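You operate a simulated robot arm through the tools that you are given. There is no shell and no other tool. Be economical: measure what you need, move in short steps, check, and stop when the job is done.

Carry out the task below with a simulated robot arm. There is one attempt and no reset: what you move stays moved.

TASK
Open the lubricator cup lid.
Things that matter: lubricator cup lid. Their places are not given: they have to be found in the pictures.

It is judged by the outcome, as a careful person would: the job done as asked, and still so three seconds after it is handed in. It fails if anything else is knocked over, pushed out of place, dropped, spilled or broken.

THE ROBOT
A 7-joint arm with a two-finger parallel gripper, fixed in place. Base frame: the origin is at the foot of the arm, x ahead of it, y to its left, z up. Lengths are in mm, angles in degrees, forces in N, time in s.
Its first joint turns from -66.0 to 66.0 degrees. Payload 2.6 kg.
Tool frame: the origin (TCP) lies between the finger pads and is the grasp point; the fingertips stand 30 mm ahead of it; z points along the fingers, y is the line along which they close. The gripper opens to 94 mm. The fingers are 28 mm wide and 10 mm thick; the gripper's body (50 by 96 mm) begins 55 mm behind the TCP.
Orientation is that of the tool frame in the base frame, as a unit quaternion [x, y, z, w]. With the fingers straight down and closing along the base's y, the tool's x points along the base's -x, its y along +y and its z along -z.

THE INTERFACE
- The arm moves only by the tool nudge_tool. Its arguments are lists of equal length, an entry for each row: "slide": the shift along the tool's x, y, z in mm, a list of three; "dr": the turn, a rotation vector about the tool's x, y, z in degrees, a list of three; "hand": the gripper command, from -1 (shut) to 1 (fully open), values between in proportion. In form: {"slide": [[dx, dy, dz], ...], "dr": [[ax, ay, az], ...], "hand": [hand, ...]}. A call has 1 to 12 rows; each row shifts and turns the commanded pose from where the row before left it, along the tool's axes as they then stand. A row lasts 0.2 s, in which the tool goes at most 50 mm and 8.6 degrees; a call with a longer step from one row to the next is refused whole, and so is a gripper value outside its range. A pose out of reach is approached as far as the arm can. The call stops where the force on the tool passes 40 N (or 10 N more than at its start, if that is more) or the arm is blocked; 0.2 s more then pass. The fingers move at their own pace (about 72 mm/s each) and stop on an object; they squeeze with about 45 N. The grip force told is the motor's: it shows also when the fingers shut on nothing. Time passes only in rows, and 0.2 s behind the last, so rows that do not move let the fingers close. It gives the time, the measured TCP pose, the force on the tool (base axes), the opening and the grip force at its end, in the units of the frame above (readings bear some noise).
- Cameras (640 x 400 px; columns grow to the right, rows downward): "scene" is fixed at [52.7, 449.6, 563.6]; the picture's right is [-0.58, -0.82, 0.00], its down [-0.48, 0.34, -0.81] and it looks along [0.67, -0.47, -0.58] (base axes); focal length 360 px, centre (320, 200). "wrist" rides on the gripper at [-37, 0, -58] in the tool frame; the picture's right is [0.00, -1.00, 0.00], its down [0.97, 0.00, -0.24] and it looks along [0.24, 0.00, 0.97] (tool axes); focal length 218 px, centre (320, 200).
- camera(camera): a new picture of that camera. No time passes.
- point_at(camera, pixels): for up to 12 pixels [column, row] of the newest picture of that camera ("zoom" is the newest enlarged one), the place [x, y, z] in the base frame of the surface seen there, good to about 2 mm. No time passes.
- enlarge(camera, box): a new picture of the part [left, top, right, bottom] of that camera's present view, enlarged. No time passes.
- finish_job(): hands the job in; it is judged then, once.

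Work in short steps. Measure before you move; look again where a grasp or a placing could have gone wrong, and mend it. You have 60 turns and 26 pictures in all, the two below and enlarged ones among them. Open the gripper and draw the arm clear of the work before you hand the job in, unless the task says otherwise; then end with one line.

The tools are called after ">>>" as name(argument=value, ...) on one line, values as JSON. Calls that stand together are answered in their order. nudge_tool: Moves the arm, as the interface text tells. Its arguments: {"type":"object","properties":{"slide":{"type":"array"},"dr":{"type":"array"},"hand":{"type":"array"}},"required":["slide","dr","hand"]} The other tools are called the same way: camera (camera) takes a picture; point_at (camera, pixels) gives the place of the surface under pixels of a picture; enlarge (camera, box) takes an enlarged picture of a part of a camera's view; finish_job () hands the job in.

At the start:

```text
time_s: 0.0
tcp_pos: [296.3, 270.7, 341.8]
tcp_rot: [0.001, 1.0, 0.0, 0.001]
wrist_force: [0.5, -0.7, 0.1]
gripper_width: 94.1
grasp_force: 0.0
```

scene: 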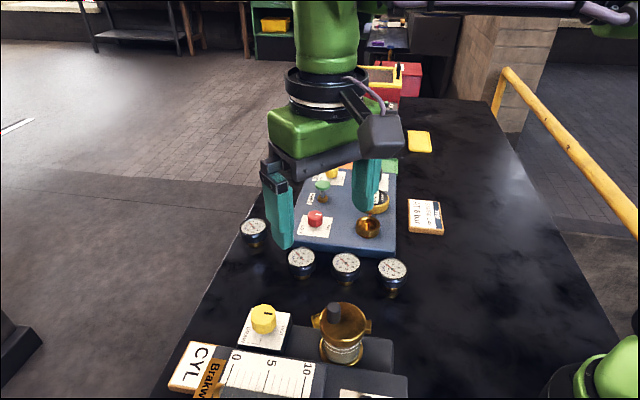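
wrist: 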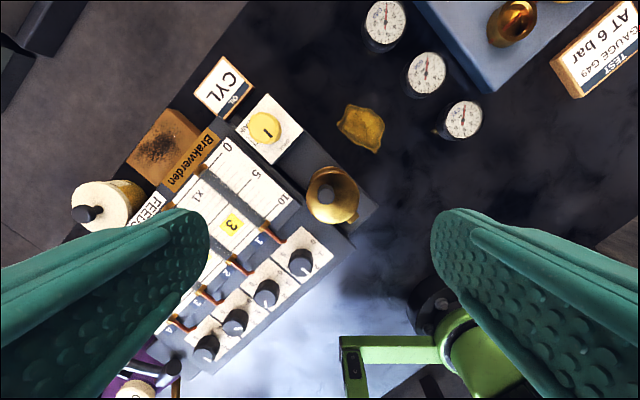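

The brass cup with a dark knob at scene (342,330) looks like the lubricator cup. I enlarge both views.

>>> enlarge(camera="scene", box=[270, 280, 420, 380])

>>> enlarge(camera="wrist", box=[230, 90, 430, 250])

```text
4.00 times, centred on (345, 330) of scene
```

zoom: 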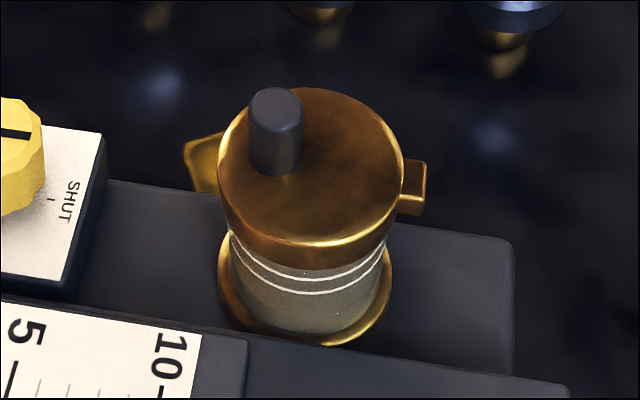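

```text
2.50 times, centred on (330, 170) of wrist
```

zoom: 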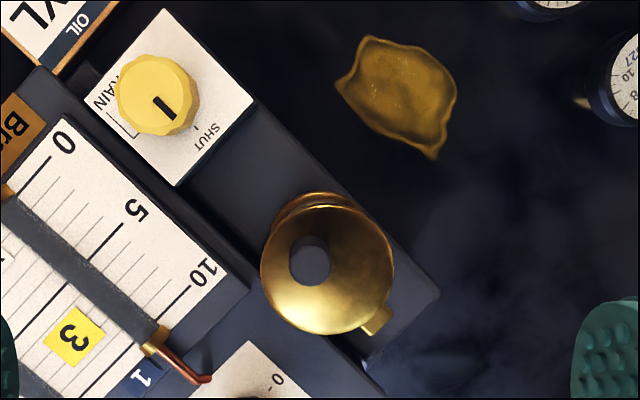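

The lid has a dark knob and a brass tab that may be the hinge. I measure points on both.

>>> point_at(camera="zoom", pixels=[[310, 248], [310, 262], [265, 265], [392, 265], [327, 210], [327, 330], [377, 320], [385, 312], [340, 290], [310, 198], [400, 85], [350, 350]])

>>> camera(camera="scene")

```text
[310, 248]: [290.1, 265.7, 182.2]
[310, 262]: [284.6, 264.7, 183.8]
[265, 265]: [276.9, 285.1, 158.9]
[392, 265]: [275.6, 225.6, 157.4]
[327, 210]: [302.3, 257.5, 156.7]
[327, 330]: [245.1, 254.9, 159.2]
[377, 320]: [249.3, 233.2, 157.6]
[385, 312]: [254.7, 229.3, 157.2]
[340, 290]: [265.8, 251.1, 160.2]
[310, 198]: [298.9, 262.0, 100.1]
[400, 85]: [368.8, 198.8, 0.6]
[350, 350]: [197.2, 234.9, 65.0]
```

```text
21 pictures are left
```

scene: 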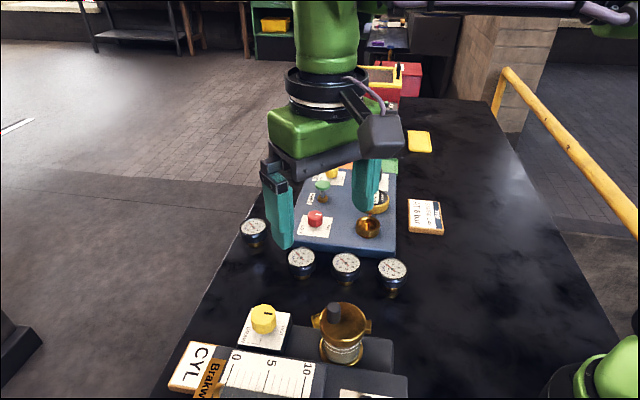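

>>> enlarge(camera="scene", box=[302, 290, 386, 346])

```text
7.14 times, centred on (344, 318) of scene
```

zoom: 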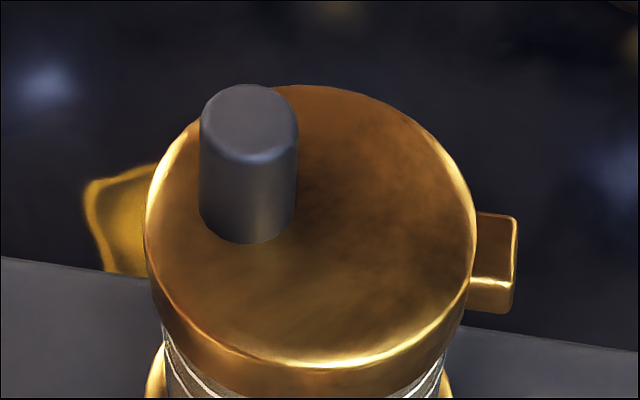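

>>> point_at(camera="zoom", pixels=[[250, 120], [215, 120], [285, 120], [250, 95], [250, 250], [155, 240], [465, 230], [300, 95], [320, 355], [495, 240], [490, 290], [505, 225]])

```text
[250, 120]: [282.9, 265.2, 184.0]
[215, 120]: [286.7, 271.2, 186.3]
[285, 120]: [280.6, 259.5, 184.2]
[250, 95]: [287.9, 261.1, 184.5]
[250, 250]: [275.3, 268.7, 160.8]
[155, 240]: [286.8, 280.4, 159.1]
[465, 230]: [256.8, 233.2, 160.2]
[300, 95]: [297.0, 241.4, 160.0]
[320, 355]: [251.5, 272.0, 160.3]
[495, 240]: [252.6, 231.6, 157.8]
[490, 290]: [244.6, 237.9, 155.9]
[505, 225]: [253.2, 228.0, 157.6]
```

The lid centre is about (273,257,160), the knob about (284,265) with its top at z 184, and the hinge tab about (250,231). So the lid should swing up towards the base. I turn the tool -45° so the fingers close along the hinge axis, then come down above the knob.

>>> nudge_tool(slide=[[12, -6, 10], [0, 0, 20], [0, 0, 20], [0, 0, 20], [0, 0, 20], [0, 0, 20]], dr=[[0, 0, -7.5], [0, 0, -7.5], [0, 0, -7.5], [0, 0, -7.5], [0, 0, -7.5], [0, 0, -7.5]], hand=[0.2, 0.2, 0.2, 0.2, 0.2, 0.2])

>>> camera(camera="wrist")

>>> camera(camera="scene")

```text
time_s: 1.4
tcp_pos: [284.9, 267.1, 233.6]
tcp_rot: [-0.385, 0.923, 0.0, 0.0]
wrist_force: [-0.8, -0.7, -0.4]
gripper_width: 56.4
grasp_force: 0.0
```

```text
19 pictures are left
```

wrist: 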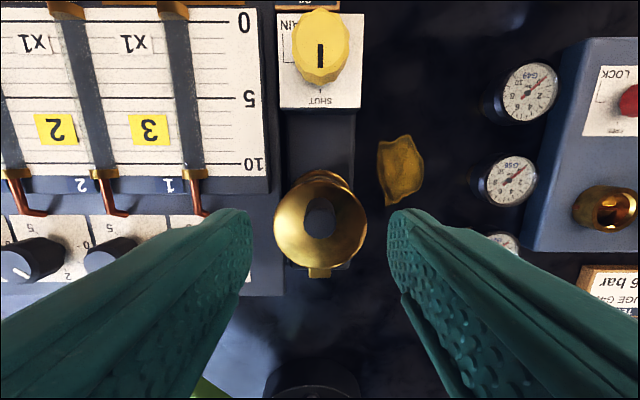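

```text
18 pictures are left
```

scene: 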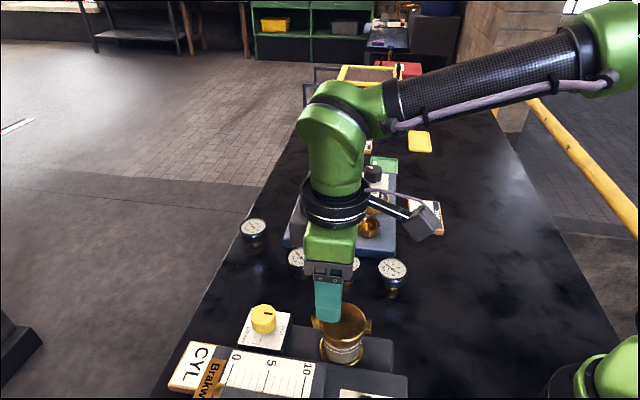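

>>> point_at(camera="wrist", pixels=[[320, 202], [308, 210], [331, 210], [320, 216], [275, 220], [366, 220], [320, 272], [310, 272], [331, 272]])

```text
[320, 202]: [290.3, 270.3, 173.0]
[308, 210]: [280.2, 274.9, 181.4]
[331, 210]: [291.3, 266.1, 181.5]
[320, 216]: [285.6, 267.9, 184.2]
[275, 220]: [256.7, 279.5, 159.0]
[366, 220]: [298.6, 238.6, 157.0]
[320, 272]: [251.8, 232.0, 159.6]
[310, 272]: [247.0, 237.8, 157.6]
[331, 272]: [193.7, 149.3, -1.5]
```

The knob and tab both line up on column 320, and the TCP is over the knob. I go down to TCP z≈196, which leaves the tips about 6 mm above the lid, and close.

>>> nudge_tool(slide=[[0, 0, 20], [0, 0, 17.5], [0, 0, 0], [0, 0, 0], [0, 0, 0], [0, 0, 0]], dr=[[0, 0, 0], [0, 0, 0], [0, 0, 0], [0, 0, 0], [0, 0, 0], [0, 0, 0]], hand=[0.2, 0.2, 0.2, -1, -1, -1])

```text
time_s: 2.8
tcp_pos: [284.0, 266.9, 194.3]
tcp_rot: [-0.383, 0.924, -0.001, 0.0]
wrist_force: [3.8, -3.7, -3.5]
gripper_width: 16.8
grasp_force: 44.9
```

The knob is gripped (16.8 mm). I try a small opening arc of 10° about the hinge line through the tab and watch the force.

>>> nudge_tool(slide=[[3.49, 0, -3.95], [3.49, 0, -3.95]], dr=[[0, -5, 0], [0, -5, 0]], hand=[-1, -1])

>>> enlarge(camera="scene", box=[270, 270, 420, 370])

```text
time_s: 3.4
tcp_pos: [279.5, 260.5, 202.3]
tcp_rot: [-0.381, 0.921, 0.033, 0.08]
wrist_force: [0.0, -4.4, -6.7]
gripper_width: 16.8
grasp_force: 45.3
```

```text
4.00 times, centred on (345, 320) of scene
```

zoom: 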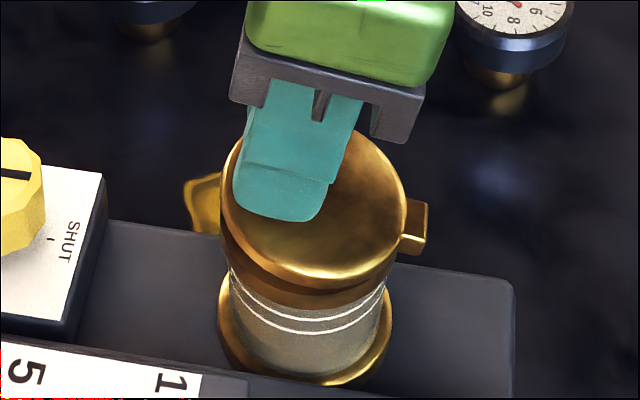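

The lid is opening about the tab hinge with low force, so I carry on along the arc.

>>> nudge_tool(slide=[[3.49, 0, -3.95], [3.49, 0, -3.95], [3.49, 0, -3.95], [3.49, 0, -3.95], [3.49, 0, -3.95]], dr=[[0, -5, 0], [0, -5, 0], [0, -5, 0], [0, -5, 0], [0, -5, 0]], hand=[-1, -1, -1, -1, -1])

```text
time_s: 4.6
tcp_pos: [261.5, 243.6, 215.3]
tcp_rot: [-0.364, 0.882, 0.115, 0.276]
wrist_force: [-14.6, -16.0, 7.8]
gripper_width: 16.9
grasp_force: 45.0
```

The lid is at about 35°. The readings push the tool up and towards the hinge, so the real radius is slightly larger (about 50.5 and 42.5 mm). I correct the offset and continue.

>>> nudge_tool(slide=[[1.5, 0, -2.25], [3.9, 0, -4.24], [3.9, 0, -4.24], [3.9, 0, -4.24]], dr=[[0, 0, 0], [0, -5, 0], [0, -5, 0], [0, -5, 0]], hand=[-1, -1, -1, -1])

>>> camera(camera="scene")

```text
time_s: 5.6
tcp_pos: [250.6, 230.6, 218.3]
tcp_rot: [-0.346, 0.839, 0.162, 0.387]
wrist_force: [-21.6, -12.9, -0.5]
gripper_width: 16.9
grasp_force: 45.0
out of reach, approached as far as the arm can: row 4
```

```text
16 pictures are left
```

scene: 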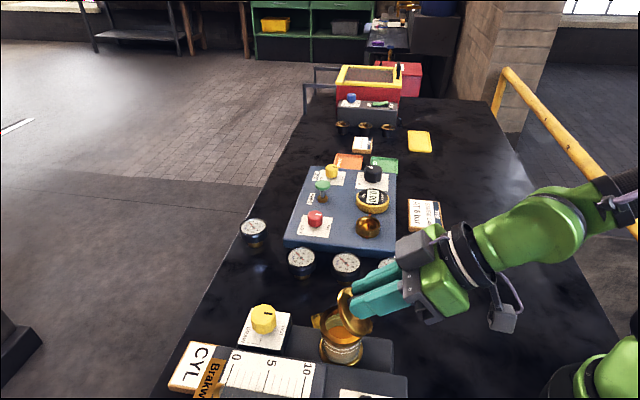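

The lid is at about 50° and the wrist is at its tilt limit. I keep the tilt and translate towards the hinge side, so the knob pivots in the pads, while backing off slightly along the knob.

>>> nudge_tool(slide=[[3.2, 0, -4.8], [3.2, 0, -4.8], [3.2, 0, -4.8]], dr=[[0, 0, 0], [0, 0, 0], [0, 0, 0]], hand=[-1, -1, -1])

>>> enlarge(camera="scene", box=[270, 270, 420, 370])

```text
time_s: 6.4
tcp_pos: [244.5, 225.9, 227.3]
tcp_rot: [-0.35, 0.839, 0.162, 0.384]
wrist_force: [-10.3, 23.5, -30.8]
gripper_width: 17.2
grasp_force: 44.8
out of reach, approached as far as the arm can: row 1, 2, 3
```

```text
4.00 times, centred on (345, 320) of scene
```

zoom: 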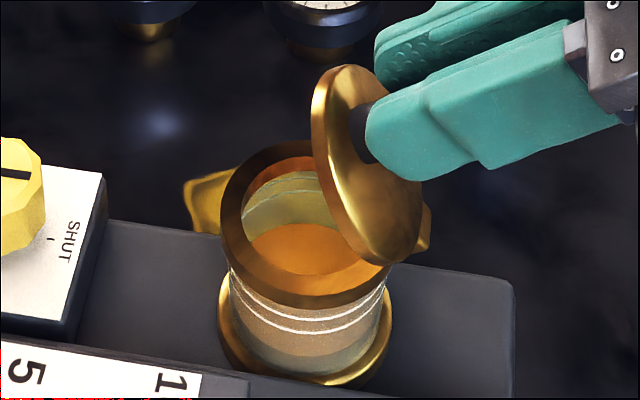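

The lid is now at roughly 60°, but the arm's reach in this posture is used up. I open the fingers a little to see if the lid holds by itself.

>>> nudge_tool(slide=[[0, 0, 4], [0, 0, 0], [0, 0, 0]], dr=[[0, 0, 0], [0, 0, 0], [0, 0, 0]], hand=[-1, -0.2, -0.2])

>>> enlarge(camera="scene", box=[270, 270, 420, 370])

```text
time_s: 7.2
tcp_pos: [250.0, 226.9, 228.2]
tcp_rot: [-0.345, 0.838, 0.161, 0.392]
wrist_force: [-0.4, -0.1, 0.3]
gripper_width: 37.6
grasp_force: 0.0
```

```text
4.00 times, centred on (345, 320) of scene
```

zoom: 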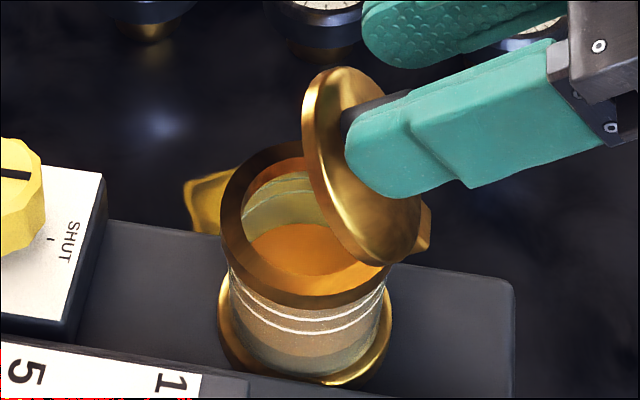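

The lid holds by friction. I raise the tool clear, return it to vertical and shut the fingers, then push the lid further from its inner side.

>>> nudge_tool(slide=[[-7.7, 0, -6.5], [-15.3, 0, -12.9], [-15.3, 0, -12.9], [-15.3, 0, -12.9], [0, 0, 0], [0, 0, 0], [0, 0, 0], [0, 0, 0], [0, 0, 0], [0, 0, 0], [0, 0, 0]], dr=[[0, 0, 0], [0, 0, 0], [0, 0, 0], [0, 0, 0], [0, 7.15, 0], [0, 7.15, 0], [0, 7.15, 0], [0, 7.15, 0], [0, 7.15, 0], [0, 7.15, 0], [0, 7.15, 0]], hand=[-0.2, -0.2, -0.2, -0.2, -0.2, -1, -1, -1, -1, -1, -1])

>>> enlarge(camera="scene", box=[240, 230, 420, 350])

```text
time_s: 9.6
tcp_pos: [249.9, 229.0, 299.0]
tcp_rot: [-0.382, 0.924, -0.001, -0.002]
wrist_force: [-0.1, -0.3, 0.2]
gripper_width: 0.0
grasp_force: 32.8
```

```text
3.33 times, centred on (330, 290) of scene
```

zoom: 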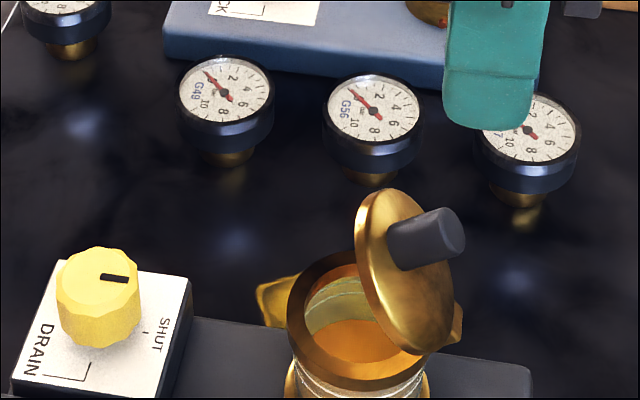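

>>> point_at(camera="zoom", pixels=[[375, 200], [362, 230], [380, 300], [415, 345], [445, 225], [400, 245], [455, 335], [300, 300]])

```text
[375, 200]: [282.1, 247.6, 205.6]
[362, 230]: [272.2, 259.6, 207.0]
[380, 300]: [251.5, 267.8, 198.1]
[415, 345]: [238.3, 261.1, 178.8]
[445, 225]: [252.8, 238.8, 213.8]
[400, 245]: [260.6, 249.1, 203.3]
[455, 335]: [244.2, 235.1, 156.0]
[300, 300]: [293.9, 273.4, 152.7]
```

The lid's top edge is near (272,258,208), so it stands at about 55°. I move forward 62 mm, come down in front of the edge with the tips at z≈190, above the cup rim at about 155, and sweep back gently.

>>> nudge_tool(slide=[[-31, 1, 0], [-31, 1.5, 0], [0, 0, 0], [0, 0, 40], [0, 0, 39], [0, 0, 0]], dr=[[0, 0, 0], [0, 0, 0], [0, 0, 0], [0, 0, 0], [0, 0, 0], [0, 0, 0]], hand=[-1, -1, -1, -1, -1, -1])

>>> enlarge(camera="scene", box=[240, 230, 420, 350])

```text
time_s: 11.0
tcp_pos: [294.7, 274.8, 221.1]
tcp_rot: [-0.383, 0.924, 0.0, 0.0]
wrist_force: [-0.1, -0.7, 0.4]
gripper_width: 0.0
grasp_force: 32.9
```

```text
3.33 times, centred on (330, 290) of scene
```

zoom: 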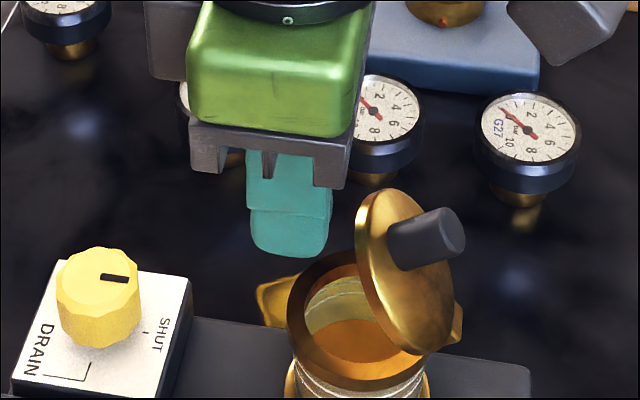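

The fingers are in front of the lid and clear of it. I sweep 45 mm towards the hinge in small rows.

>>> nudge_tool(slide=[[5, 0, 0], [5, 0, 0], [5, 0, 0], [5, 0, 0], [5, 0, 0], [5, 0, 0], [5, 0, 0], [5, 0, 0], [5, 0, 0]], dr=[[0, 0, 0], [0, 0, 0], [0, 0, 0], [0, 0, 0], [0, 0, 0], [0, 0, 0], [0, 0, 0], [0, 0, 0], [0, 0, 0]], hand=[-1, -1, -1, -1, -1, -1, -1, -1, -1])

>>> enlarge(camera="scene", box=[240, 230, 420, 350])

```text
time_s: 13.0
tcp_pos: [259.5, 240.3, 220.7]
tcp_rot: [-0.382, 0.924, 0.0, 0.001]
wrist_force: [0.4, 0.7, 0.1]
gripper_width: 0.0
grasp_force: 33.3
```

```text
3.33 times, centred on (330, 290) of scene
```

zoom: 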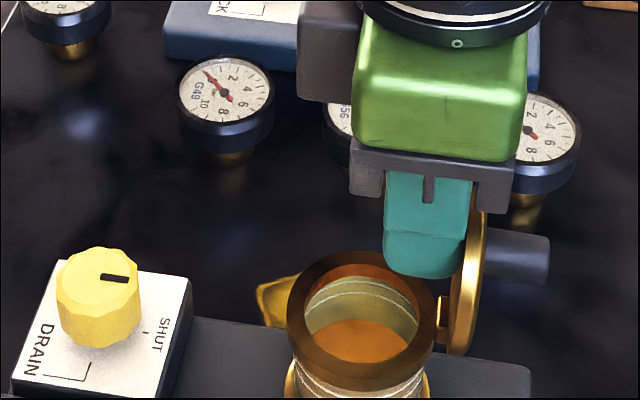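

The lid is close to vertical and moving freely. I push another 20 mm in small rows to take it past vertical, or to its stop.

>>> nudge_tool(slide=[[4, 0, 0], [4, 0, 0], [4, 0, 0], [4, 0, 0], [4, 0, 0]], dr=[[0, 0, 0], [0, 0, 0], [0, 0, 0], [0, 0, 0], [0, 0, 0]], hand=[-1, -1, -1, -1, -1])

>>> enlarge(camera="scene", box=[240, 230, 420, 350])

```text
time_s: 14.1
tcp_pos: [252.8, 234.7, 222.6]
tcp_rot: [-0.386, 0.922, 0.002, 0.009]
wrist_force: [2.8, 3.3, 0.3]
gripper_width: 0.1
grasp_force: 32.6
stopped in row 5: the force on the tool passed its limit (the readings are from after the stop); the commanded pose is now the measured one
```

```text
3.33 times, centred on (330, 290) of scene
```

zoom: 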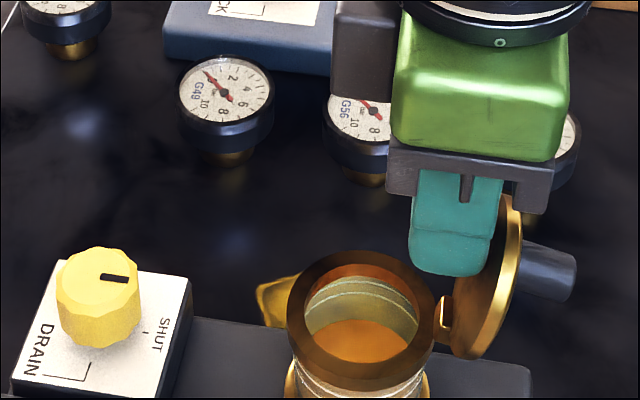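

The lid is past vertical and has reached its stop. I back away forward, rise, and open the gripper clear of the work.

>>> nudge_tool(slide=[[-8, 0, 0], [-15, 0, 0], [-15, 0, 0], [0, 0, -25], [0, 0, -40], [0, 0, -40], [0, 0, 0], [0, 0, 0]], dr=[[0, 0, 0], [0, 0, 0], [0, 0, 0], [0, 0, 0], [0, 0, 0], [0, 0, 0], [0, 0, 0], [0, 0, 0]], hand=[-1, -1, -1, -1, -1, 0.5, 1, 1])

>>> camera(camera="scene")

```text
time_s: 15.8
tcp_pos: [275.6, 260.7, 329.5]
tcp_rot: [-0.386, 0.923, 0.002, 0.009]
wrist_force: [-1.1, 0.1, -0.6]
gripper_width: 94.1
grasp_force: 0.0
```

```text
9 pictures are left
```

scene: 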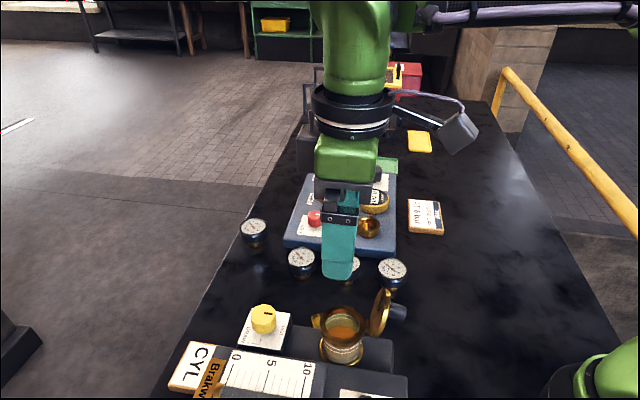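

The lid stands open past vertical at scene (382,312), nothing else has moved, and the arm is clear. I hand the job in.

>>> finish_job()

```text
The job is handed in.
```

The lubricator cup lid is open: it is swung past vertical to its stop and stays there by itself. The gripper is open and clear, and the last picture shows nothing else disturbed.
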